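You operate a simulated robot arm through the tools that you are given. There is no shell and no other tool. Be economical: measure what you need, move in short steps, check, and stop when the job is done.

The job below is to be done with a simulated two-armed robot. You get a single attempt, and the scene is never put back.

TASK
Wipe up the spill on the grey workbench top with the beige cloth and put it back.

Only the result counts: the job must be done as asked and must still hold three seconds after the hand-in. Knocking over, shifting, dropping, spilling or breaking anything else fails it. Flat cloth is picked up by pressing the open fingertips on it (5 to 10 N) and closing them slowly along it; thin cloth reads only 2 to 8 mm in the jaws.

THE ROBOT
Two 7-joint arms with two-finger parallel grippers on one trunk, on a base that drives. Base frame: it is fixed to the floor where the robot stands at the start and does not move with it; the origin is under the middle of the robot, x ahead of it, y to its left, z up; the surface under the hand at the start is at about z = 86. Readings come in cm, degrees, newtons and seconds.
The left shoulder is at the start at [16, 17.4, 94.4], the right one opposite. With the tool pointing down near the work surface each hand reaches from about 10 to 80 cm from the robot's upright axis, wherever it stands, measured 20 degrees to its own side. Payload 3.6 kg a hand.
The TCP of each hand is the grasp point between the finger pads, 3 cm short of the fingertips. In the tool frame z runs along the fingers and y along their closing line. Largest opening 11 cm; finger width 2, thickness 1; the body of the gripper, 4.8 by 11.2 cm, starts 5.5 cm behind the TCP.
Orientation is told as [roll, pitch, yaw] about the base's x, y, z axes, in that order, counted from this pose: with the fingers straight down and closing along the base's y, the tool's x points along the base's -x, its y along +y and its z along -z.

THE INTERFACE
- The arms move only by the tool drive_tool. It takes "left_series", "right_series" or both (then of equal length, played together; a hand with none holds still); each is one flat list of numbers, 7 for each row, row after row: the shift along the base's x, y, z in m, then the turn, a rotation vector about the base's x, y, z in degrees, then the finger opening in m, from 0 to 0.11. In form: [dx, dy, dz, rx, ry, rz, grip, dx, dy, dz, rx, ry, rz, grip, ...]. A call has 1 to 10 rows; each row is the pose to reach, as a shift and turn from the pose commanded when the call began. A row lasts 0.2 s, in which the tool goes at most 5 cm and 8.6 degrees; a call with a longer step from one row to the next is refused whole, and so is a gripper value outside its range. A pose out of reach is approached as far as the arm can. The call stops where the force on the tool passes 40 N (or 10 N more than at its start, if that is more) or the arm is blocked; 0.2 s more then pass. Each finger travels about 15.3 cm/s and halts on what it meets, pressing with about 37 N; the grip force reading is that of the motor and also rises with nothing between the fingers. The clock runs only during rows and for 0.2 s after the last one: add rows that repeat a pose to give the fingers time. The reply holds the time, the measured pose of the TCP, the force on the tool along the base axes, the opening and the grip force, in the units named above and with some noise, with the torque about the TCP (base axes, N m) and any sound that the robot's microphone picked up, and new pictures: "show" is both (left out), scene, wrist or none (wrist: the cameras of the hands that moved).
- Cameras (640 x 400 px; columns grow to the right, rows downward): "scene" is now at [28.03, 2.62, 111.95]; the picture's right is [0.29, -0.96, 0.00], its down [-0.48, -0.15, -0.87] and it looks along [0.83, 0.25, -0.50] (base axes); focal length 214 px, centre (320, 200). "left" rides on the left gripper at [7.3, -1.7, -10.3] in its tool frame; the picture's right is [0.23, 0.97, 0.00], its down [-0.76, 0.18, -0.62] and it looks along [-0.61, 0.14, 0.78] (tool axes); focal length 222 px, centre (320, 200). "right" rides on the right gripper at [7.3, 1.7, -10.3] in its tool frame; the picture's right is [-0.23, 0.97, 0.00], its down [-0.76, -0.18, -0.62] and it looks along [-0.61, -0.14, 0.78] (tool axes); focal length 222 px, centre (320, 200). There is no depth. A picture from a camera that has moved, and an enlarged one, comes with that camera's place and axes in the base frame and with its lens.
- raise_lower(by): slides the trunk up (or, below 0, down) by that many cm; the arms and the scene camera ride with it, the base frame stays. It gives what a move gives, with no picture.
- steer(legs): drives the robot by 1 to 6 legs, each [ahead, left, turn to the left] in cm, cm and degrees, along the robot's own axes; the way and the turn of a leg run together, so that a leg with both is an arc; at most 150 cm and 180 degrees a leg. The arms and the cameras ride along, it lands a little off, and it stops where it bumps. It gives what a move gives, and a new picture of the scene camera.
- pan_tilt(pan, tilt): turns the head with the scene camera to pan (to the left, within 86 degrees either way) and tilt (down, from -29 to 69), counted from straight ahead of the robot. It gives what a move gives, and a new picture of the scene camera.
- zoom(camera, box): a new picture of the part [left, top, right, bottom] of that camera's present view, enlarged. It takes no simulated time.
- finish_job(): hands the job in; it is judged then, once.

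Go step by step. Nothing tells you exact positions but the pictures and the camera data: compare them with the known pose of the tool, close in by small moves and look again before you grip or let go. The budget is 120 turns and 260 pictures, counting those below and the enlarged ones. Unless the task says otherwise, let go and move clear before handing in, and close with one line.

The tools are called after "Call:" as name(argument=value, ...) on one line, values as JSON. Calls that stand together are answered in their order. drive_tool: Moves the arms, as the interface text tells. Its arguments: {"type":"object","properties":{"left_series":{"type":"array","items":{"type":"number"}},"right_series":{"type":"array","items":{"type":"number"}},"show":{"type":"string","enum":["both","scene","wrist","none"]}},"required":[]} The other tools are called the same way: raise_lower (by) slides the trunk up or down; steer (legs) drives the base; pan_tilt (pan, tilt) turns the head that bears the scene camera; zoom (camera, box) takes an enlarged picture of a part of a camera's view; finish_job () hands the job in.

At the start:

```text
t: 0.0
left_eef_pos: [30.64, 13.56, 114.8]
left_orientation: [-0.2, -0.6, 0.1]
left_contact_force: [0.1, -0.3, 0.8]
left_ft_torque: [-0.01, 0.01, 0.0]
left_finger_gap: 10.99
left_grip_force: 0.1
right_eef_pos: [29.44, -15.81, 108.23]
right_orientation: [0.0, -0.7, -0.1]
right_contact_force: [0.8, 0.4, 0.1]
right_ft_torque: [0.01, 0.0, 0.0]
right_finger_gap: 10.97
right_grip_force: 0.1
trunk travel left (down, up): [-6.4, 69.9]
robot x, y, heading: [0.3, -0.38, -0.3]
head pan, tilt: [17.0, 30.8]
```

scene: 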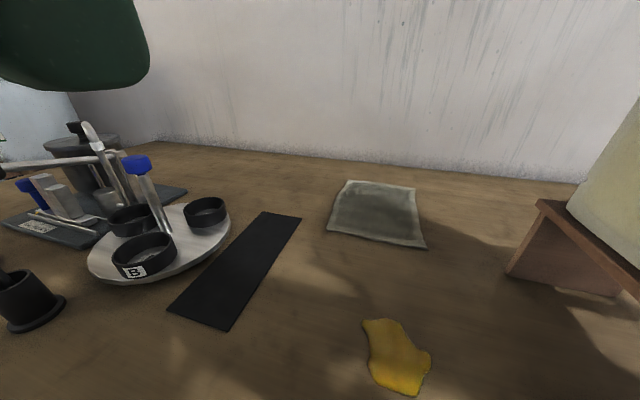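
right: 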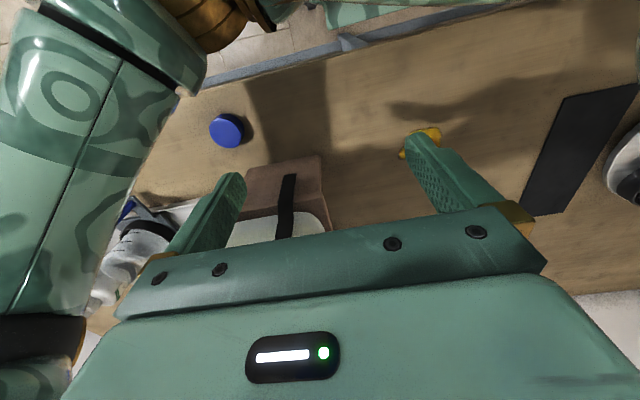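
left: 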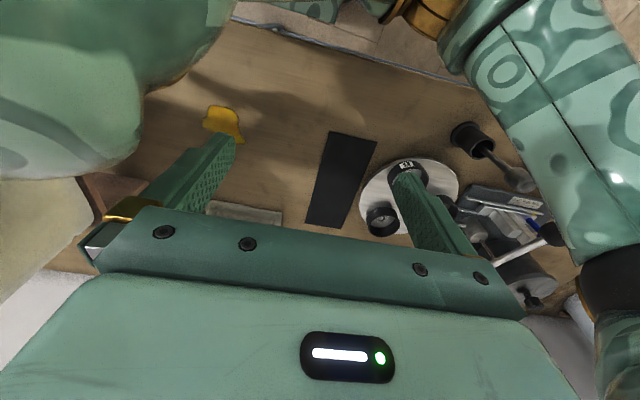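

I see a brownish bench with a yellow spill and a beige-grey cloth lying flat behind it. I'll look around first to make sure which surface and cloth are meant.

Call:
pan_tilt(pan=-30, tilt=35)

Call:
pan_tilt(pan=60, tilt=30)

Call:
pan_tilt(pan=0, tilt=45)

```text
t: 1.1
left_eef_pos: [30.64, 13.55, 114.76]
left_orientation: [-0.2, -0.7, 0.2]
left_contact_force: [-1.1, -0.8, -0.4]
left_ft_torque: [0.01, 0.01, -0.02]
left_finger_gap: 11.01
left_grip_force: 0.0
right_eef_pos: [29.62, -15.7, 108.35]
right_orientation: [0.0, -0.6, 0.1]
right_contact_force: [0.7, 0.1, -0.2]
right_ft_torque: [0.0, 0.01, -0.01]
right_finger_gap: 10.99
right_grip_force: 0.0
trunk travel left (down, up): [-6.4, 69.9]
robot x, y, heading: [0.13, -0.11, 0.1]
head pan, tilt: [-30.0, 35.0]
camera scene: at [27.07, -4.41, 111.25], right [-0.5, -0.87, -0.01], down [-0.49, 0.29, -0.83], along [0.72, -0.41, -0.56], focal length 214 px, centre (320, 200)
```

scene: 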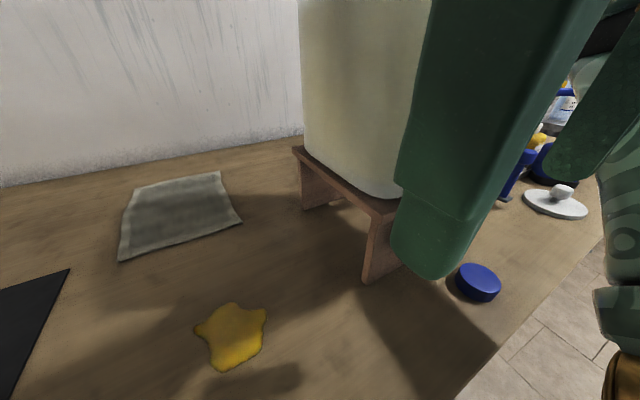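

```text
t: 2.8
left_eef_pos: [30.7, 13.5, 114.83]
left_orientation: [-0.2, -0.7, 0.1]
left_contact_force: [-0.1, -0.4, -1.2]
left_ft_torque: [-0.01, -0.02, 0.01]
left_finger_gap: 11.01
left_grip_force: 0.1
right_eef_pos: [29.69, -15.77, 108.25]
right_orientation: [0.0, -0.8, 0.0]
right_contact_force: [-0.6, 0.2, 0.7]
right_ft_torque: [0.04, 0.0, 0.0]
right_finger_gap: 11.02
right_grip_force: 0.1
trunk travel left (down, up): [-6.4, 69.9]
robot x, y, heading: [-0.02, 0.35, 0.1]
head pan, tilt: [60.0, 30.0]
camera scene: at [23.96, 7.82, 111.99], right [0.87, -0.5, 0.01], down [-0.24, -0.43, -0.87], along [0.44, 0.75, -0.49], focal length 214 px, centre (320, 200)
```

scene: 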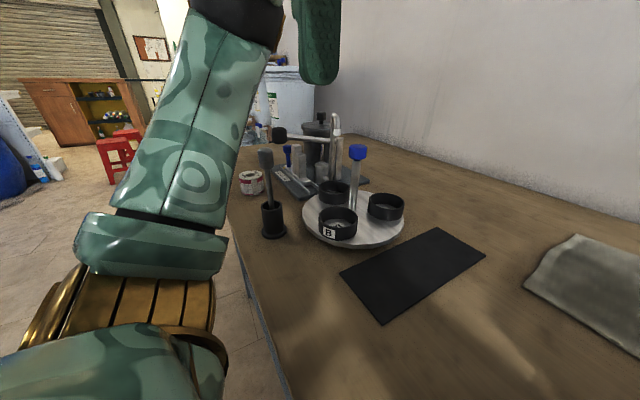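

```text
t: 4.1
left_eef_pos: [30.59, 13.39, 114.91]
left_orientation: [-0.1, -0.7, 0.0]
left_contact_force: [0.5, -0.4, 0.4]
left_ft_torque: [-0.04, 0.0, -0.01]
left_finger_gap: 11.0
left_grip_force: 0.0
right_eef_pos: [29.57, -15.7, 108.31]
right_orientation: [0.0, -0.7, -0.1]
right_contact_force: [0.0, -0.2, -0.1]
right_ft_torque: [-0.02, -0.04, 0.03]
right_finger_gap: 10.99
right_grip_force: 0.0
trunk travel left (down, up): [-6.4, 69.9]
robot x, y, heading: [-0.04, 0.29, 0.0]
head pan, tilt: [0.0, 45.0]
camera scene: at [27.59, -0.01, 109.78], right [0.0, -1.0, 0.0], down [-0.7, 0.0, -0.72], along [0.72, 0.0, -0.7], focal length 214 px, centre (320, 200)
```

scene: 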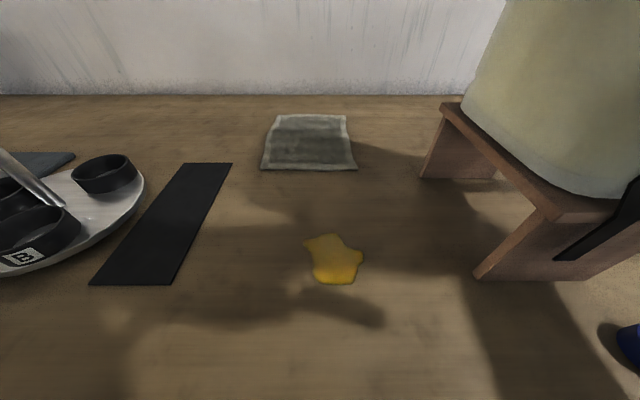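

The only cloth is the beige-grey one, at about x 60–84, y −7…12. The yellow spill is at about x 38–45.5, y −5…2. I'll raise the trunk for elbow clearance and then bring the left hand over the cloth.

Call:
raise_lower(by=14)

Call:
pan_tilt(pan=0, tilt=50)

Call:
zoom(camera="scene", box=[220, 60, 420, 320])

```text
t: 5.8
left_eef_pos: [32.15, 13.49, 128.24]
left_orientation: [-0.1, 0.2, 0.1]
left_contact_force: [-0.7, -0.7, -0.5]
left_ft_torque: [0.0, -0.02, 0.0]
left_finger_gap: 10.96
left_grip_force: 0.1
right_eef_pos: [31.05, -15.81, 121.97]
right_orientation: [0.0, 0.3, 0.0]
right_contact_force: [-0.5, -0.1, -0.4]
right_ft_torque: [0.02, 0.02, 0.01]
right_finger_gap: 11.01
right_grip_force: 0.0
trunk travel left (down, up): [-20.4, 55.9]
robot x, y, heading: [-0.02, 0.05, -0.0]
head pan, tilt: [0.0, 45.0]
```

```text
t: 6.4
left_eef_pos: [32.12, 13.45, 128.2]
left_orientation: [-0.1, 0.1, 0.2]
left_contact_force: [-0.2, 0.2, 0.4]
left_ft_torque: [0.03, 0.0, 0.06]
left_finger_gap: 11.0
left_grip_force: 0.0
right_eef_pos: [31.0, -15.82, 121.84]
right_orientation: [0.1, 0.2, 0.0]
right_contact_force: [0.1, -0.1, -0.9]
right_ft_torque: [-0.02, -0.02, -0.01]
right_finger_gap: 10.98
right_grip_force: 0.0
trunk travel left (down, up): [-20.4, 55.9]
robot x, y, heading: [-0.01, -0.53, -0.1]
head pan, tilt: [0.0, 50.0]
camera scene: at [20.25, -0.01, 123.61], right [0.0, -1.0, 0.0], down [-0.77, 0.0, -0.64], along [0.64, 0.0, -0.77], focal length 214 px, centre (320, 200)
```

scene: 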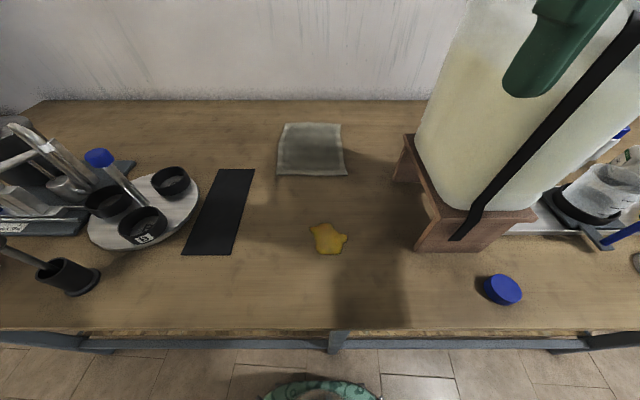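

```text
1.54 times, centred on (320, 190) of scene
camera zoom: at [20.25, -0.01, 123.61], right [0.0, -1.0, 0.0], down [-0.77, 0.0, -0.64], along [0.64, 0.0, -0.77], focal length 330 px, centre (320, 215)
```

zoom: 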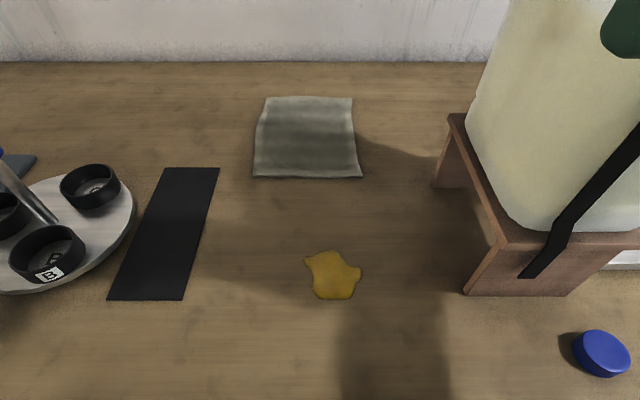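

Cloth centre is at about (71.7, 2.3) and spill centre at about (41.5, −1.7). I'll move the left hand over the cloth centre at height, with the jaws partly closed.

Call:
drive_tool(left_series=[0.043, -0.012, -0.01, 0, 0, 0, 0.1, 0.086, -0.025, -0.02, 0, 0, 0, 0.09, 0.13, -0.037, -0.04, 0, 0, 0, 0.08, 0.173, -0.05, -0.06, 0, 0, 0, 0.07, 0.216, -0.062, -0.08, 0, 0, 0, 0.06, 0.26, -0.075, -0.1, 0, 0, 0, 0.05, 0.303, -0.087, -0.12, 0, 0, 0, 0.05, 0.346, -0.1, -0.14, 0, 0, 0, 0.05, 0.389, -0.112, -0.16, 0, 0, 0, 0.05, 0.389, -0.112, -0.18, 0, 0, 0, 0.05])

```text
t: 8.6
left_eef_pos: [60.37, 3.83, 107.85]
left_orientation: [-0.2, 0.0, 0.3]
left_contact_force: [0.1, 0.3, 0.0]
left_ft_torque: [-0.02, 0.01, 0.03]
left_finger_gap: 5.01
left_grip_force: 0.0
left hand out of reach, approached as far as the arm can: row 4, 5, 6, 7, 8, 9, 10
right_eef_pos: [31.09, -15.84, 121.9]
right_orientation: [-0.1, 0.1, 0.0]
right_contact_force: [0.1, 0.4, 0.5]
right_ft_torque: [0.03, 0.0, 0.0]
right_finger_gap: 10.99
right_grip_force: 0.0
trunk travel left (down, up): [-20.4, 55.9]
robot x, y, heading: [0.07, -0.08, 0.1]
head pan, tilt: [0.0, 50.0]
camera scene: at [20.27, 0.0, 123.6], right [0.0, -1.0, 0.0], down [-0.77, 0.0, -0.64], along [0.64, 0.0, -0.77], focal length 214 px, centre (320, 200)
camera left: at [53.06, 2.03, 118.15], right [-0.23, 0.97, 0.0], down [0.76, 0.18, 0.62], along [0.61, 0.14, -0.78], focal length 222 px, centre (320, 200)
```

scene: 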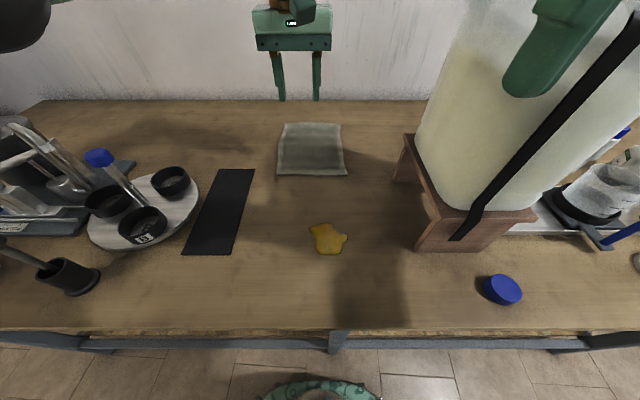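
left: 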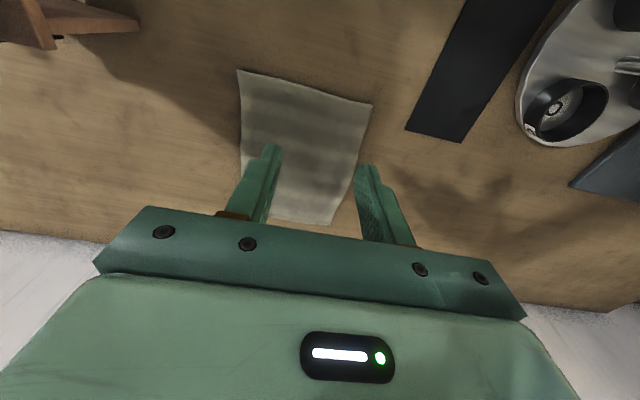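

The hand stopped short at x 60. The raised trunk sits further back, so I'll lower it again to regain reach.

Call:
raise_lower(by=-11)

```text
t: 10.1
left_eef_pos: [60.04, 3.86, 97.46]
left_orientation: [-0.2, -0.1, 0.2]
left_contact_force: [0.5, 0.1, -0.6]
left_ft_torque: [0.01, -0.01, 0.02]
left_finger_gap: 5.0
left_grip_force: 0.1
right_eef_pos: [30.89, -15.89, 110.89]
right_orientation: [0.1, 0.0, 0.0]
right_contact_force: [0.6, -0.4, 0.0]
right_ft_torque: [0.02, -0.03, 0.03]
right_finger_gap: 10.99
right_grip_force: 0.0
trunk travel left (down, up): [-9.4, 66.9]
robot x, y, heading: [-0.13, -0.03, 0.1]
head pan, tilt: [0.0, 50.0]
```

Call:
drive_tool(left_series=[0.0, 0, -0.02, 0, 0, 0, 0.05, 0.04, -0.005, -0.03, 0, 0, 0, 0.05, 0.08, -0.01, -0.03, 0, 0, 0, 0.05, 0.11, -0.015, -0.03, 0, 0, 0, 0.05, 0.11, -0.015, -0.03, 0, 0, 0, 0.05])

```text
t: 11.2
left_eef_pos: [67.3, 2.67, 92.09]
left_orientation: [-0.2, -0.1, 0.2]
left_contact_force: [-0.6, -0.5, -0.2]
left_ft_torque: [-0.02, 0.01, -0.01]
left_finger_gap: 5.0
left_grip_force: 0.0
left hand out of reach, approached as far as the arm can: row 3, 4, 5
right_eef_pos: [30.98, -15.78, 110.81]
right_orientation: [0.0, 0.2, 0.0]
right_contact_force: [-0.4, 0.6, 0.2]
right_ft_torque: [-0.03, -0.04, 0.03]
right_finger_gap: 11.03
right_grip_force: 0.1
trunk travel left (down, up): [-9.4, 66.9]
robot x, y, heading: [-0.38, -0.34, -0.2]
head pan, tilt: [0.0, 50.0]
camera scene: at [26.69, 0.0, 111.94], right [0.0, -1.0, 0.0], down [-0.77, 0.0, -0.64], along [0.64, 0.0, -0.77], focal length 214 px, centre (320, 200)
camera left: at [59.96, 0.93, 102.45], right [-0.23, 0.97, 0.0], down [0.76, 0.18, 0.62], along [0.61, 0.14, -0.78], focal length 222 px, centre (320, 200)
```

scene: 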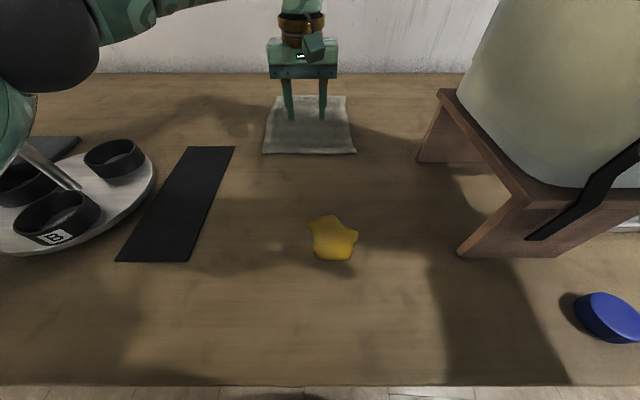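
left: 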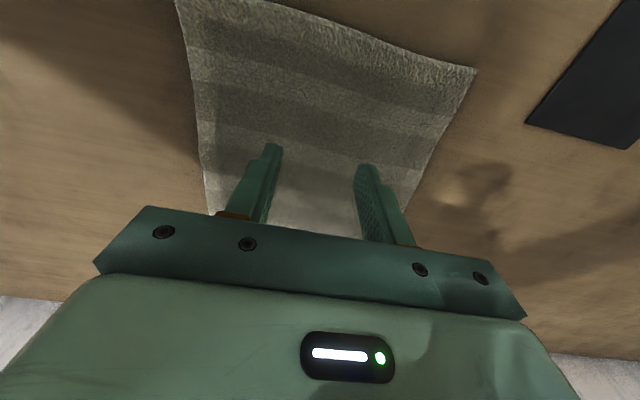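

The hand is straight over the cloth at x 67, about 4 cm short of the centre. I'll tilt the fingers a little forward to gain reach.

Call:
drive_tool(left_series=[0, 0, 0.02, 0, -7, 0, 0.05, 0, 0, 0.02, 0, -14, 0, 0.05, 0, 0, 0.02, 0, -18, 0, 0.05, 0, 0, 0.02, 0, -18, 0, 0.05])

```text
t: 12.2
left_eef_pos: [67.49, 2.77, 94.04]
left_orientation: [-0.3, -18.1, 0.1]
left_contact_force: [0.3, 0.5, 0.4]
left_ft_torque: [0.0, 0.01, 0.01]
left_finger_gap: 5.01
left_grip_force: 0.1
right_eef_pos: [31.05, -15.8, 110.96]
right_orientation: [0.0, 0.1, 0.0]
right_contact_force: [0.4, 0.4, -0.2]
right_ft_torque: [0.01, -0.01, 0.0]
right_finger_gap: 10.97
right_grip_force: 0.0
trunk travel left (down, up): [-9.4, 66.9]
robot x, y, heading: [0.1, -0.04, -0.3]
head pan, tilt: [0.0, 50.0]
camera scene: at [26.74, -0.02, 111.92], right [0.0, -1.0, 0.0], down [-0.77, 0.0, -0.64], along [0.64, 0.0, -0.77], focal length 214 px, centre (320, 200)
camera left: at [57.3, 0.91, 101.74], right [-0.22, 0.97, -0.07], down [0.53, 0.18, 0.83], along [0.82, 0.14, -0.56], focal length 222 px, centre (320, 200)
```

scene: 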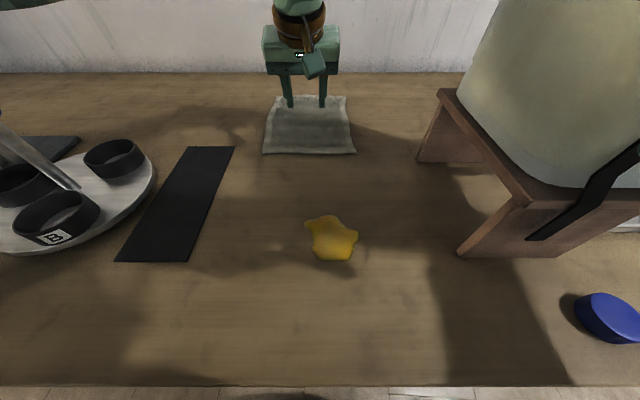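
left: 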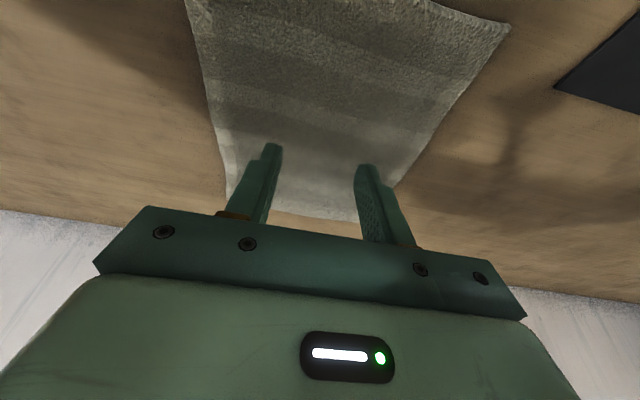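

Reach is regained. I'll advance 3 cm and descend until just above contact.

Call:
drive_tool(left_series=[0.015, 0, -0.01, 0, 0, 0, 0.05, 0.03, 0, -0.025, 0, 0, 0, 0.05, 0.03, 0, -0.035, 0, 0, 0, 0.05, 0.03, 0, -0.042, 0, 0, 0, 0.05, 0.03, 0, -0.042, 0, 0, 0, 0.05], show="wrist")

Call:
zoom(camera="scene", box=[220, 40, 400, 170])

```text
t: 13.4
left_eef_pos: [70.25, 2.65, 89.81]
left_orientation: [-0.2, -17.9, 0.1]
left_contact_force: [0.0, 0.6, -0.7]
left_ft_torque: [0.03, 0.0, 0.03]
left_finger_gap: 5.04
left_grip_force: 0.0
right_eef_pos: [31.0, -15.81, 110.85]
right_orientation: [0.0, 0.0, 0.1]
right_contact_force: [0.4, -0.1, -0.1]
right_ft_torque: [0.01, -0.02, -0.01]
right_finger_gap: 11.01
right_grip_force: 0.1
trunk travel left (down, up): [-9.4, 66.9]
robot x, y, heading: [-0.47, 0.01, -0.1]
head pan, tilt: [0.0, 50.0]
camera left: at [60.13, 0.86, 97.49], right [-0.22, 0.97, -0.07], down [0.53, 0.18, 0.83], along [0.82, 0.14, -0.56], focal length 222 px, centre (320, 200)
```

left: 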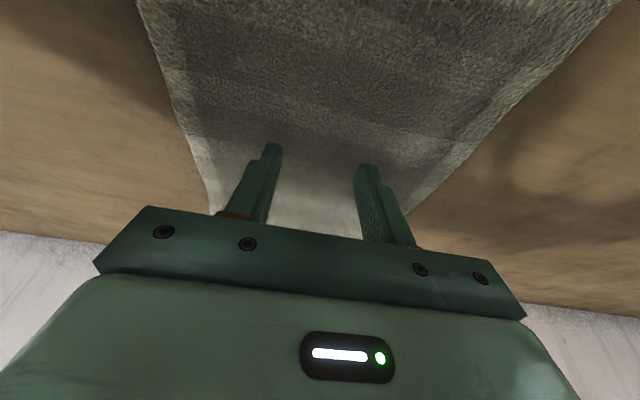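

```text
3.08 times, centred on (310, 105) of scene
camera zoom: at [26.72, -0.02, 111.93], right [0.0, -1.0, 0.0], down [-0.77, 0.0, -0.64], along [0.64, 0.0, -0.77], focal length 660 px, centre (351, 492)
```

zoom: 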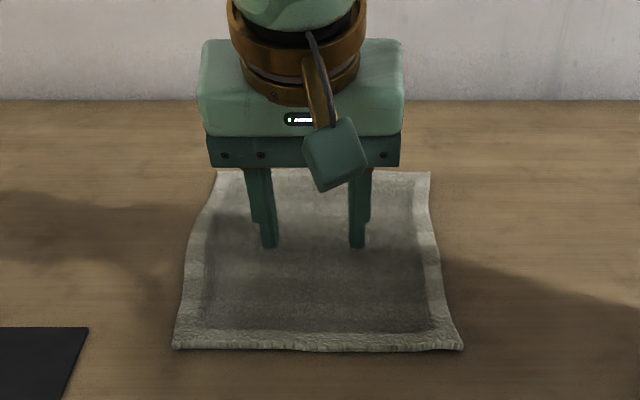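

The fingertips are about 1 cm above the middle of the cloth. I'll press down in small steps.

Call:
drive_tool(left_series=[0, 0, -0.004, 0, 0, 0, 0.05, 0, 0, -0.007, 0, 0, 0, 0.05, 0, 0, -0.007, 0, 0, 0, 0.05], show="none")

```text
t: 14.2
left_eef_pos: [70.24, 2.75, 89.4]
left_orientation: [-0.1, -18.1, 0.1]
left_contact_force: [0.4, -0.8, 12.1]
left_ft_torque: [0.08, -0.06, -0.02]
left_finger_gap: 4.99
left_grip_force: 0.2
right_eef_pos: [30.85, -15.84, 110.89]
right_orientation: [-0.1, 0.0, -0.1]
right_contact_force: [-0.4, -0.9, 0.3]
right_ft_torque: [-0.02, -0.01, -0.01]
right_finger_gap: 10.98
right_grip_force: 0.0
trunk travel left (down, up): [-9.4, 66.9]
robot x, y, heading: [-0.2, -0.14, 0.1]
head pan, tilt: [0.0, 50.0]
```

Contact reads 12 N. I'll ease off slightly and close the fingers slowly.

Call:
drive_tool(left_series=[0, 0, 0.001, 0, 0, 0, 0.05, 0, 0, 0.001, 0, 0, 0, 0.043, 0, 0, 0.001, 0, 0, 0, 0.036, 0, 0, 0.001, 0, 0, 0, 0.029, 0, 0, 0.001, 0, 0, 0, 0.022, 0, 0, 0.001, 0, 0, 0, 0.016, 0, 0, 0.001, 0, 0, 0, 0.01, 0, 0, 0.001, 0, 0, 0, 0.005, 0, 0, 0.001, 0, 0, 0, 0.0, 0, 0, 0.001, 0, 0, 0, 0.0], show="wrist")

Call:
zoom(camera="scene", box=[220, 40, 400, 170])

```text
t: 16.4
left_eef_pos: [70.35, 2.69, 89.42]
left_orientation: [-0.2, -18.1, 0.1]
left_contact_force: [0.1, 0.0, 11.5]
left_ft_torque: [-0.01, 0.01, -0.01]
left_finger_gap: 0.44
left_grip_force: 37.1
right_eef_pos: [30.86, -15.81, 110.84]
right_orientation: [0.0, 0.0, -0.1]
right_contact_force: [0.9, -0.3, -0.1]
right_ft_torque: [0.01, 0.0, -0.02]
right_finger_gap: 11.01
right_grip_force: 0.0
trunk travel left (down, up): [-9.4, 66.9]
robot x, y, heading: [-0.22, -0.34, -0.1]
head pan, tilt: [0.0, 50.0]
camera left: at [60.12, 0.87, 97.02], right [-0.22, 0.97, -0.07], down [0.53, 0.18, 0.83], along [0.82, 0.14, -0.56], focal length 222 px, centre (320, 200)
```

left: 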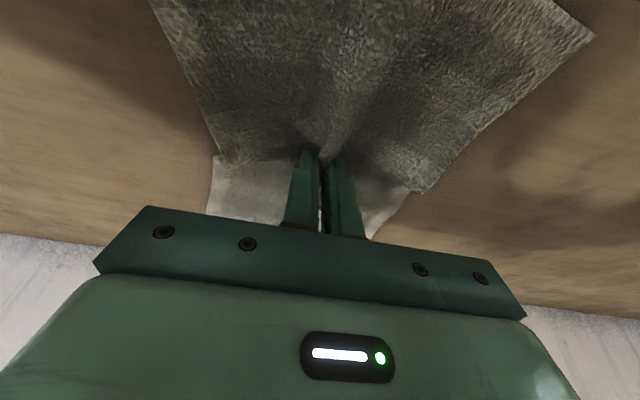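

```text
3.08 times, centred on (310, 105) of scene
camera zoom: at [26.62, -0.03, 111.96], right [0.0, -1.0, 0.0], down [-0.77, 0.0, -0.64], along [0.64, 0.0, -0.77], focal length 660 px, centre (351, 492)
```

zoom: 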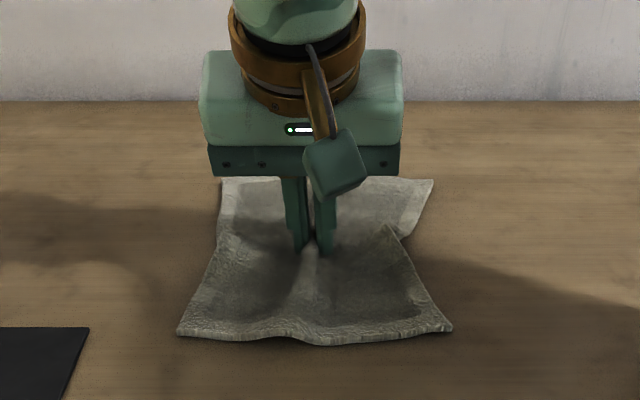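

The cloth is pinched (gap 4.4 mm). I'll lift it a few cm to check it holds.

Call:
drive_tool(left_series=[0, 0, 0.02, 0, 0, 0, 0.0, -0.01, 0, 0.05, 0, 0, 0, 0.0, -0.02, 0, 0.08, 0, 6, 0, 0.0, -0.02, 0, 0.08, 0, 6, 0, 0.0])

```text
t: 17.4
left_eef_pos: [68.33, 2.53, 97.23]
left_orientation: [-0.3, -11.9, 0.1]
left_contact_force: [0.4, -0.1, 0.2]
left_ft_torque: [0.01, 0.01, 0.01]
left_finger_gap: 0.44
left_grip_force: 36.9
right_eef_pos: [31.18, -15.74, 110.84]
right_orientation: [0.0, 0.1, 0.0]
right_contact_force: [-0.7, 0.0, -1.0]
right_ft_torque: [0.03, -0.05, 0.03]
right_finger_gap: 11.0
right_grip_force: 0.0
trunk travel left (down, up): [-9.4, 66.9]
robot x, y, heading: [0.01, -0.05, -0.0]
head pan, tilt: [0.0, 50.0]
camera scene: at [26.74, 0.0, 111.92], right [0.0, -1.0, 0.0], down [-0.77, 0.0, -0.64], along [0.64, 0.0, -0.77], focal length 214 px, centre (320, 200)
camera left: at [59.09, 0.82, 105.91], right [-0.22, 0.97, -0.05], down [0.62, 0.18, 0.77], along [0.75, 0.14, -0.64], focal length 222 px, centre (320, 200)
```

scene: 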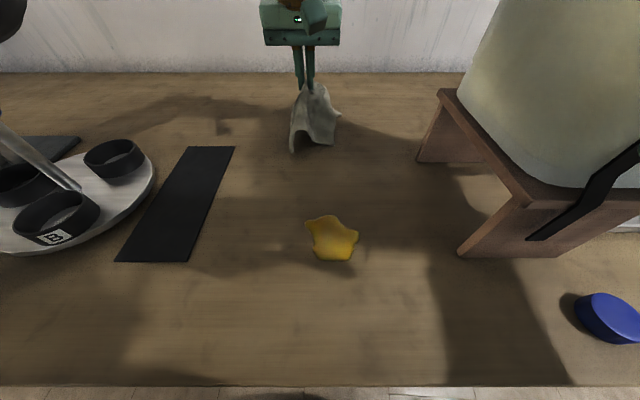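
left: 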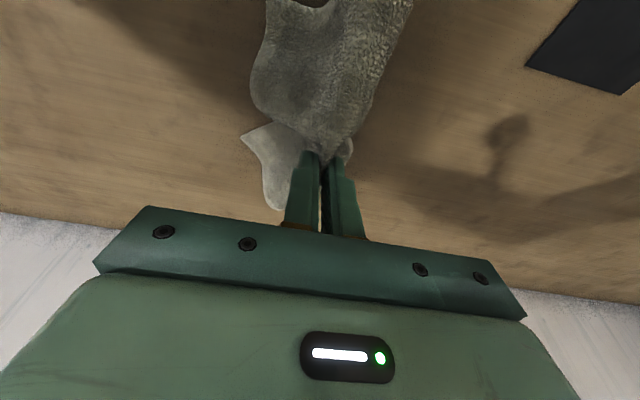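

The cloth is held and hangs in a bunch. I'll carry it over the spill with the tool upright.

Call:
drive_tool(left_series=[-0.03, -0.005, 0.02, 0, 3, 0, 0.0, -0.07, -0.01, 0.03, 0, 8, 0, 0.0, -0.11, -0.017, 0.03, 0, 12, 0, 0.0, -0.15, -0.024, 0.03, 0, 12, 0, 0.0, -0.19, -0.03, 0.03, 0, 12, 0, 0.0, -0.23, -0.037, 0.03, 0, 12, 0, 0.0, -0.265, -0.042, 0.03, 0, 12, 0, 0.0, -0.265, -0.042, 0.01, 0, 12, 0, 0.0, -0.265, -0.042, -0.02, 0, 12, 0, 0.0, -0.265, -0.042, -0.05, 0, 12, 0, 0.0])

```text
t: 19.6
left_eef_pos: [41.75, -1.69, 92.37]
left_orientation: [-0.2, 0.0, 0.1]
left_contact_force: [-0.1, -0.6, 0.0]
left_ft_torque: [0.01, -0.05, 0.0]
left_finger_gap: 0.44
left_grip_force: 37.1
right_eef_pos: [31.1, -15.77, 110.74]
right_orientation: [0.0, 0.1, 0.0]
right_contact_force: [0.1, 0.6, 0.4]
right_ft_torque: [0.01, -0.02, 0.01]
right_finger_gap: 11.04
right_grip_force: 0.1
trunk travel left (down, up): [-9.4, 66.9]
robot x, y, heading: [-0.3, -0.06, -0.2]
head pan, tilt: [0.0, 50.0]
camera scene: at [26.76, -0.02, 111.92], right [0.0, -1.0, 0.0], down [-0.77, 0.0, -0.64], along [0.64, 0.0, -0.77], focal length 214 px, centre (320, 200)
camera left: at [34.52, -3.43, 102.7], right [-0.23, 0.97, 0.0], down [0.76, 0.18, 0.62], along [0.61, 0.14, -0.78], focal length 222 px, centre (320, 200)
```

scene: 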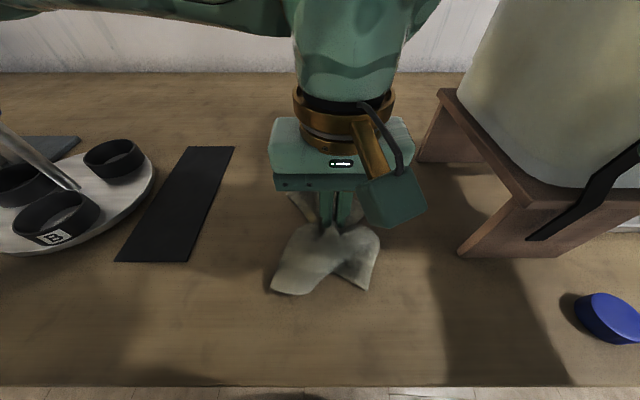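
left: 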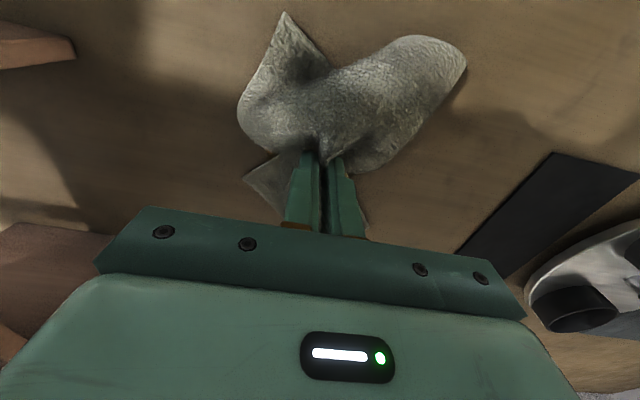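

Cloth covers the spill. I'll press down gently.

Call:
drive_tool(left_series=[0, 0, -0.01, 0, 0, 0, 0.0, 0, 0, -0.02, 0, 0, 0, 0.0, 0, 0, -0.028, 0, 0, 0, 0.0, 0, 0, -0.032, 0, 0, 0, 0.0, 0, 0, -0.032, 0, 0, 0, 0.0], show="scene")

```text
t: 20.6
left_eef_pos: [42.0, -1.57, 90.08]
left_orientation: [-0.9, -0.5, 0.3]
left_contact_force: [-4.6, 3.5, 28.0]
left_ft_torque: [0.11, -0.01, 0.02]
left_finger_gap: 0.44
left_grip_force: 37.0
right_eef_pos: [30.99, -15.68, 110.94]
right_orientation: [0.0, 0.1, 0.0]
right_contact_force: [0.5, -0.2, 0.2]
right_ft_torque: [0.01, 0.03, 0.0]
right_finger_gap: 10.98
right_grip_force: 0.0
trunk travel left (down, up): [-9.4, 66.9]
robot x, y, heading: [-0.26, 0.13, 0.0]
head pan, tilt: [0.0, 50.0]
stopped in row 4 (left hand): the force on the tool passed its limit at 45 N (the readings are from after the stop); the commanded pose is now the measured one
camera scene: at [26.54, 0.03, 112.0], right [0.0, -1.0, 0.0], down [-0.77, 0.0, -0.64], along [0.64, 0.0, -0.77], focal length 214 px, centre (320, 200)
```

scene: 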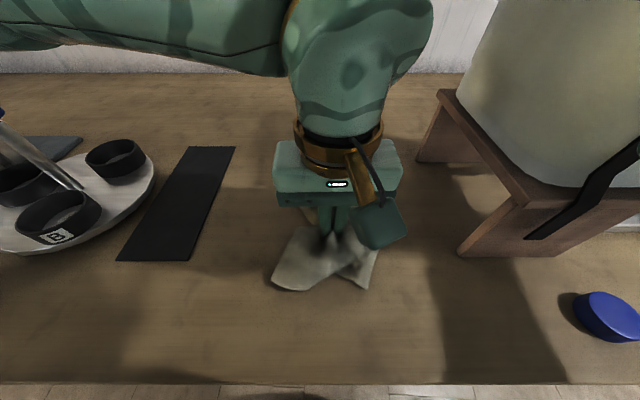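

Contact was at about z 90.1, since the cloth is several layers thick. I'll ease off a little and sweep in small strokes, watching the force.

Call:
drive_tool(left_series=[0, 0, 0.002, 0, 0, 0, 0.0, -0.015, 0, 0.002, 0, 0, 0, 0.0, -0.035, 0, 0.002, 0, 0, 0, 0.0, -0.05, 0, 0.002, 0, 0, 0, 0.0, -0.03, 0, 0.002, 0, 0, 0, 0.0, -0.01, 0, 0.002, 0, 0, 0, 0.0, 0.01, 0, 0.002, 0, 0, 0, 0.0, 0.03, 0, 0.002, 0, 0, 0, 0.0, 0.05, 0, 0.002, 0, 0, 0, 0.0])

```text
t: 22.6
left_eef_pos: [46.91, -1.48, 89.93]
left_orientation: [-0.6, -0.4, 0.3]
left_contact_force: [-9.1, -1.2, 21.8]
left_ft_torque: [0.0, 0.1, -0.01]
left_finger_gap: 0.44
left_grip_force: 37.1
right_eef_pos: [30.82, -15.77, 111.07]
right_orientation: [0.0, -0.1, 0.0]
right_contact_force: [-0.7, 0.5, 1.0]
right_ft_torque: [-0.03, 0.01, -0.03]
right_finger_gap: 11.01
right_grip_force: 0.1
trunk travel left (down, up): [-9.4, 66.9]
robot x, y, heading: [0.33, 0.06, 0.1]
head pan, tilt: [0.0, 50.0]
camera scene: at [26.48, -0.02, 112.0], right [0.0, -1.0, 0.0], down [-0.76, 0.0, -0.64], along [0.64, 0.0, -0.76], focal length 214 px, centre (320, 200)
camera left: at [39.54, -3.24, 100.37], right [-0.23, 0.97, -0.01], down [0.76, 0.19, 0.63], along [0.61, 0.14, -0.78], focal length 222 px, centre (320, 200)
```

scene: 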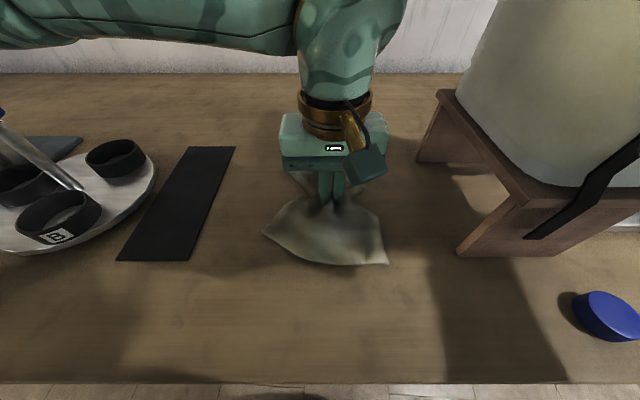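
left: 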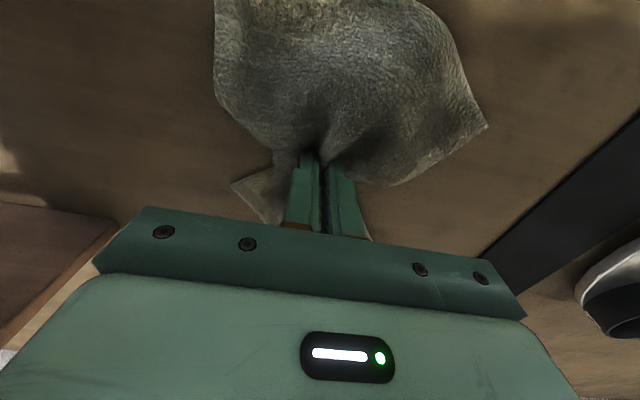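

The sweep works at about 20 N. Next are the side lanes.

Call:
drive_tool(left_series=[0, -0.017, 0.001, 0, 0, 0, 0, 0, -0.035, 0.001, 0, 0, 0, 0, -0.025, -0.035, 0.001, 0, 0, 0, 0, -0.05, -0.035, 0.001, 0, 0, 0, 0, -0.075, -0.035, 0.001, 0, 0, 0, 0, -0.1, -0.035, 0.001, 0, 0, 0, 0, -0.1, -0.015, 0.001, 0, 0, 0, 0, -0.075, -0.015, 0.001, 0, 0, 0, 0, -0.04, -0.015, 0.001, 0, 0, 0, 0, 0, -0.015, 0.001, 0, 0, 0, 0], show="scene")

Call:
drive_tool(left_series=[0, 0.025, 0, 0, 0, 0, 0, 0, 0.045, 0, 0, 0, 0, 0, -0.025, 0.045, 0, 0, 0, 0, 0, -0.05, 0.045, 0, 0, 0, 0, 0, -0.075, 0.045, 0, 0, 0, 0, 0, -0.1, 0.045, 0, 0, 0, 0, 0, -0.1, 0.03, 0, 0, 0, 0, 0, -0.075, 0.03, 0, 0, 0, 0, 0, -0.04, 0.03, 0, 0, 0, 0, 0, 0, 0.03, 0, 0, 0, 0, 0], show="scene")

```text
t: 24.8
left_eef_pos: [47.21, -3.02, 90.11]
left_orientation: [-0.5, -0.4, 0.1]
left_contact_force: [-3.3, 0.0, 9.5]
left_ft_torque: [0.05, 0.07, 0.02]
left_finger_gap: 0.42
left_grip_force: 36.9
right_eef_pos: [31.02, -15.81, 110.88]
right_orientation: [0.0, 0.1, 0.0]
right_contact_force: [-0.8, 0.4, 0.0]
right_ft_torque: [0.02, 0.01, 0.01]
right_finger_gap: 10.98
right_grip_force: 0.1
trunk travel left (down, up): [-9.4, 66.9]
robot x, y, heading: [0.36, -0.23, -0.0]
head pan, tilt: [0.0, 50.0]
camera scene: at [26.64, -0.02, 111.95], right [0.0, -1.0, 0.0], down [-0.77, 0.0, -0.64], along [0.64, 0.0, -0.77], focal length 214 px, centre (320, 200)
```

scene: 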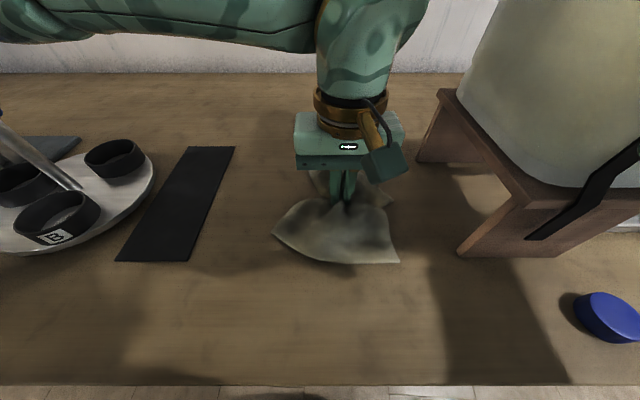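

```text
t: 27.0
left_eef_pos: [47.16, 0.0, 90.06]
left_orientation: [-0.6, -0.3, 0.2]
left_contact_force: [-2.8, -0.4, 6.9]
left_ft_torque: [0.01, 0.05, 0.02]
left_finger_gap: 0.43
left_grip_force: 37.1
right_eef_pos: [30.95, -15.82, 110.77]
right_orientation: [0.0, 0.0, 0.0]
right_contact_force: [-0.2, -0.1, 0.2]
right_ft_torque: [0.05, -0.04, 0.04]
right_finger_gap: 10.98
right_grip_force: 0.0
trunk travel left (down, up): [-9.4, 66.9]
robot x, y, heading: [-0.28, 0.24, -0.1]
head pan, tilt: [0.0, 50.0]
camera scene: at [26.67, -0.02, 111.94], right [0.0, -1.0, 0.0], down [-0.77, 0.0, -0.64], along [0.64, 0.0, -0.77], focal length 214 px, centre (320, 200)
```

scene: 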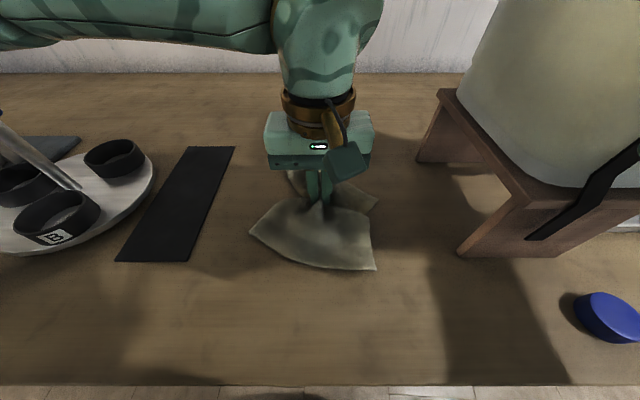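

All lanes are covered. I'll lift the cloth and move partway back to inspect the bench.

Call:
drive_tool(left_series=[0, 0, 0.03, 0, 0, 0, 0, 0, 0, 0.07, 0, 0, 0, 0, 0.03, 0.0, 0.1, 0, 0, 0, 0, 0.07, 0.01, 0.1, 0, 0, 0, 0, 0.11, 0.015, 0.1, 0, -6, 0, 0, 0.14, 0.02, 0.1, 0, -12, 0, 0, 0.14, 0.02, 0.1, 0, -12, 0, 0], show="scene")

Call:
zoom(camera="scene", box=[240, 90, 440, 310])

```text
t: 28.6
left_eef_pos: [61.07, 2.03, 100.26]
left_orientation: [-0.6, -12.3, 0.2]
left_contact_force: [-0.2, -0.6, -1.4]
left_ft_torque: [0.01, 0.0, 0.01]
left_finger_gap: 0.42
left_grip_force: 37.0
right_eef_pos: [30.97, -15.84, 110.84]
right_orientation: [0.0, 0.0, 0.0]
right_contact_force: [0.1, -0.6, -0.6]
right_ft_torque: [-0.01, 0.01, 0.0]
right_finger_gap: 11.02
right_grip_force: 0.0
trunk travel left (down, up): [-9.4, 66.9]
robot x, y, heading: [-0.28, 0.15, 0.1]
head pan, tilt: [0.0, 50.0]
camera scene: at [26.72, -0.02, 111.93], right [0.0, -1.0, 0.0], down [-0.77, 0.0, -0.64], along [0.64, 0.0, -0.77], focal length 214 px, centre (320, 200)
```

scene: 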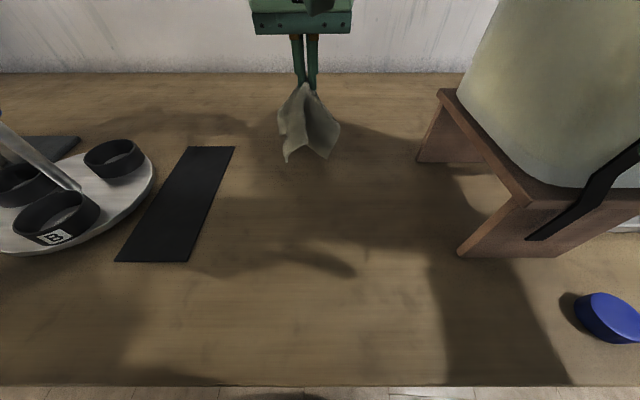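

```text
1.82 times, centred on (340, 200) of scene
camera zoom: at [26.72, -0.02, 111.93], right [0.0, -1.0, 0.0], down [-0.77, 0.0, -0.64], along [0.64, 0.0, -0.77], focal length 390 px, centre (284, 200)
```

zoom: 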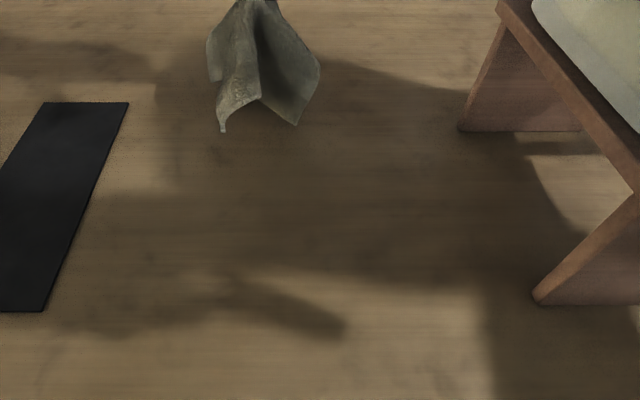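

The spill is gone. Now I'll carry the cloth back to its home at about (71.5, 2.4) and lower it.

Call:
drive_tool(left_series=[0.03, 0.001, 0, 0, -3, 0, 0, 0.06, 0.002, 0, 0, -6, 0, 0, 0.097, 0.004, -0.01, 0, -6, 0, 0, 0.097, 0.004, -0.03, 0, -6, 0, 0, 0.097, 0.004, -0.05, 0, -6, 0, 0, 0.097, 0.004, -0.07, 0, -6, 0, 0, 0.097, 0.004, -0.085, 0, -6, 0, 0, 0.097, 0.004, -0.097, 0, -6, 0, 0, 0.097, 0.004, -0.097, 0, -6, 0, 0])

```text
t: 30.6
left_eef_pos: [70.83, 2.41, 90.52]
left_orientation: [-0.7, -18.3, 0.3]
left_contact_force: [-1.4, -0.2, 3.5]
left_ft_torque: [0.03, 0.01, 0.01]
left_finger_gap: 0.44
left_grip_force: 36.4
right_eef_pos: [30.98, -15.82, 110.86]
right_orientation: [0.0, 0.1, -0.1]
right_contact_force: [-0.7, 0.4, -0.7]
right_ft_torque: [-0.03, -0.01, -0.01]
right_finger_gap: 11.0
right_grip_force: 0.0
trunk travel left (down, up): [-9.4, 66.9]
robot x, y, heading: [0.01, 0.11, -0.1]
head pan, tilt: [0.0, 50.0]
camera scene: at [26.69, -0.01, 111.95], right [0.0, -1.0, 0.0], down [-0.77, 0.0, -0.64], along [0.64, 0.0, -0.77], focal length 214 px, centre (320, 200)
camera left: at [60.58, 0.7, 98.08], right [-0.22, 0.97, -0.08], down [0.53, 0.19, 0.83], along [0.82, 0.14, -0.55], focal length 222 px, centre (320, 200)
```

scene: 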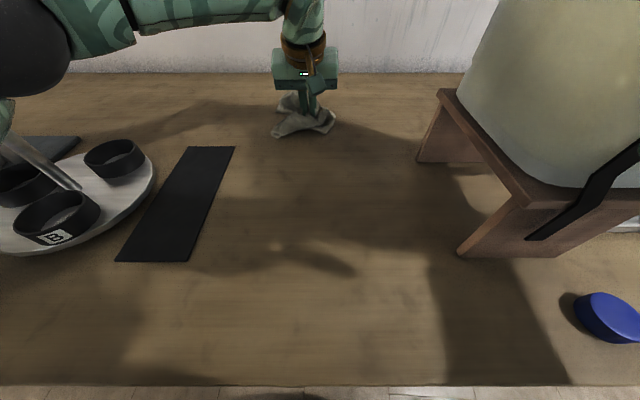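
left: 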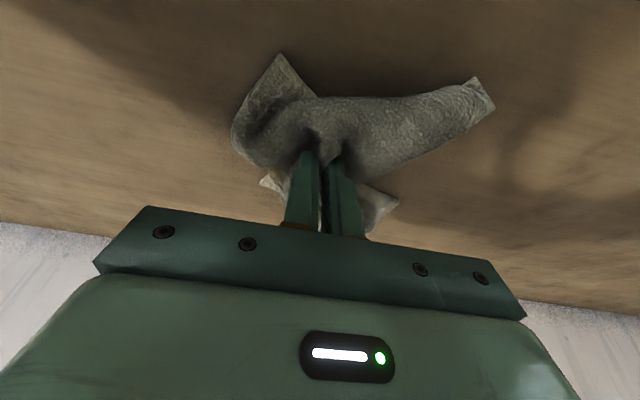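

It's home but crumpled. A small low drag back and forth should spread it before I release.

Call:
drive_tool(left_series=[-0.025, 0, 0.003, 0, 0, 0, 0, -0.05, 0, 0.003, 0, 0, 0, 0, -0.075, 0, 0.002, 0, 0, 0, 0, -0.1, 0, 0.002, 0, 0, 0, 0, -0.08, 0, 0.002, 0, 0, 0, 0, -0.06, 0, 0.002, 0, 0, 0, 0, -0.04, 0, 0.002, 0, 0, 0, 0, -0.02, 0, 0.002, 0, 0, 0, 0, 0.0, 0, 0.002, 0, 0, 0, 0, 0.015, 0, 0.002, 0, 0, 0, 0])

Call:
zoom(camera="scene", box=[220, 40, 400, 170])

```text
t: 32.8
left_eef_pos: [72.14, 2.58, 90.44]
left_orientation: [-0.7, -18.4, 0.3]
left_contact_force: [-0.9, 0.1, 0.5]
left_ft_torque: [0.0, 0.01, 0.0]
left_finger_gap: 0.45
left_grip_force: 36.8
right_eef_pos: [31.13, -15.79, 110.78]
right_orientation: [0.0, 0.1, -0.1]
right_contact_force: [-0.3, 0.0, 0.6]
right_ft_torque: [0.02, 0.0, 0.03]
right_finger_gap: 11.03
right_grip_force: 0.1
trunk travel left (down, up): [-9.4, 66.9]
robot x, y, heading: [0.08, -0.38, -0.1]
head pan, tilt: [0.0, 50.0]
camera scene: at [26.73, -0.03, 111.93], right [0.0, -1.0, 0.0], down [-0.77, 0.0, -0.64], along [0.64, 0.0, -0.77], focal length 214 px, centre (320, 200)
camera left: at [62.07, 0.73, 98.02], right [-0.22, 0.97, -0.08], down [0.53, 0.19, 0.83], along [0.82, 0.14, -0.55], focal length 222 px, centre (320, 200)
```

scene: 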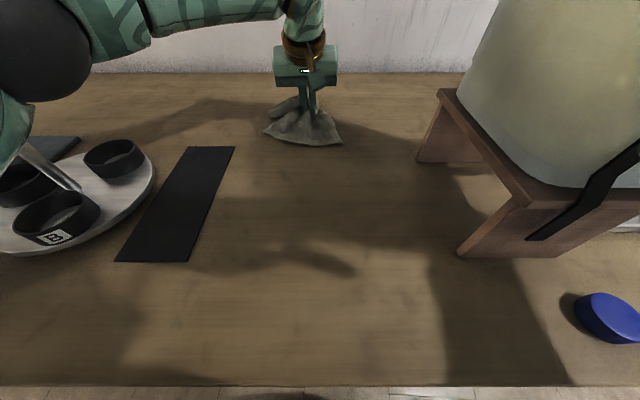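
left: 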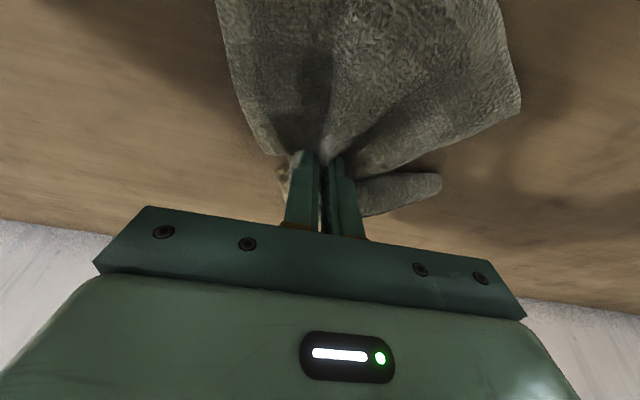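

```text
3.08 times, centred on (310, 105) of scene
camera zoom: at [26.73, -0.03, 111.93], right [0.0, -1.0, 0.0], down [-0.77, 0.0, -0.64], along [0.64, 0.0, -0.77], focal length 660 px, centre (351, 492)
```

zoom: 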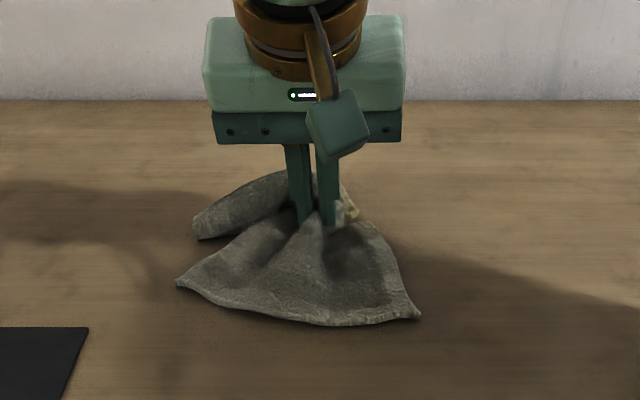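

It's spread well enough and centred on its home. I'll release it gently and rise.

Call:
drive_tool(left_series=[0, 0, 0, 0, 0, 0, 0.01, 0, 0, 0, 0, 0, 0, 0.02, 0, 0, 0, 0, 0, 0, 0.03, 0, 0, 0, 0, 0, 0, 0.04, 0, 0, 0.01, 0, 0, 0, 0.045, 0, 0, 0.03, 0, 0, 0, 0.045, -0.01, 0, 0.06, 0, 0, 0, 0.045, -0.03, 0, 0.09, 0, 0, 0, 0.045, -0.06, 0, 0.11, 0, 0, 0, 0.045])

Call:
zoom(camera="scene", box=[220, 40, 400, 170])

```text
t: 34.8
left_eef_pos: [65.95, 2.47, 101.45]
left_orientation: [-0.7, -18.3, 0.3]
left_contact_force: [-1.7, 0.6, -0.7]
left_ft_torque: [-0.03, 0.02, 0.0]
left_finger_gap: 4.49
left_grip_force: 0.1
right_eef_pos: [30.99, -15.77, 111.14]
right_orientation: [0.0, 0.2, 0.0]
right_contact_force: [-0.4, 0.4, -0.4]
right_ft_torque: [0.02, -0.01, -0.02]
right_finger_gap: 11.02
right_grip_force: 0.3
trunk travel left (down, up): [-9.4, 66.9]
robot x, y, heading: [-0.17, -0.06, 0.4]
head pan, tilt: [0.0, 50.0]
camera scene: at [26.66, -0.01, 111.95], right [0.0, -1.0, 0.0], down [-0.77, 0.0, -0.64], along [0.64, 0.0, -0.77], focal length 214 px, centre (320, 200)
camera left: at [55.84, 0.87, 109.05], right [-0.22, 0.97, -0.08], down [0.53, 0.19, 0.83], along [0.82, 0.14, -0.55], focal length 222 px, centre (320, 200)
```

scene: 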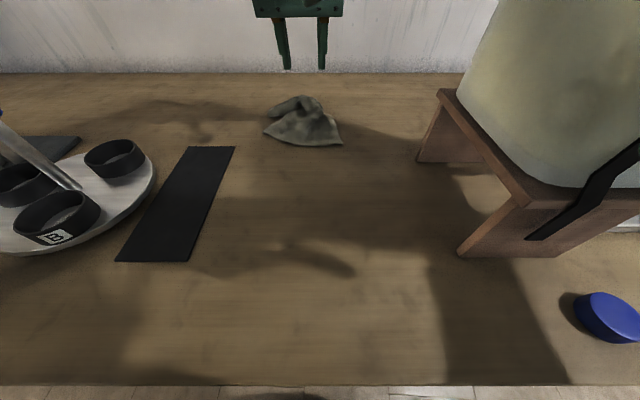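
left: 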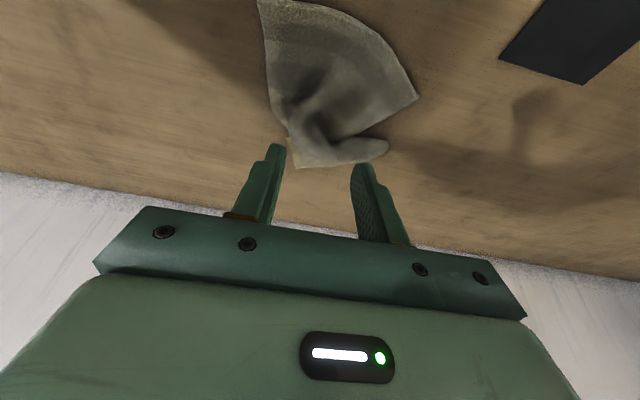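

```text
3.08 times, centred on (310, 105) of scene
camera zoom: at [26.66, -0.01, 111.95], right [0.0, -1.0, 0.0], down [-0.77, 0.0, -0.64], along [0.64, 0.0, -0.77], focal length 660 px, centre (351, 492)
```

zoom: 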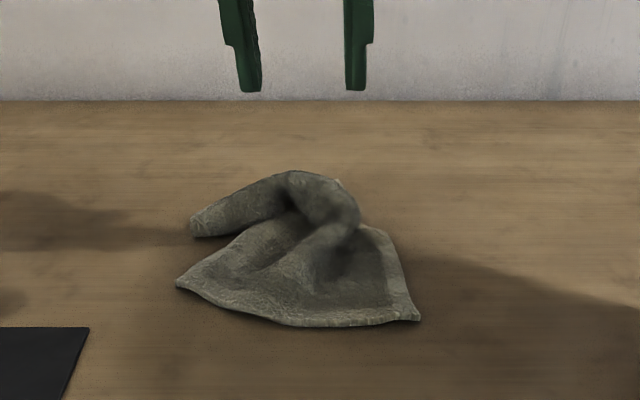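

The spill is gone. The cloth is back within about 2 cm of where it lay (centre about 70, 3), and the hand is clear above it, so I'm handing in.

Call:
finish_job()

```text
The job is handed in.
```

The spill is wiped up, and the cloth is back at its original place, released but slightly crumpled rather than flat. Nothing else on the bench was moved.
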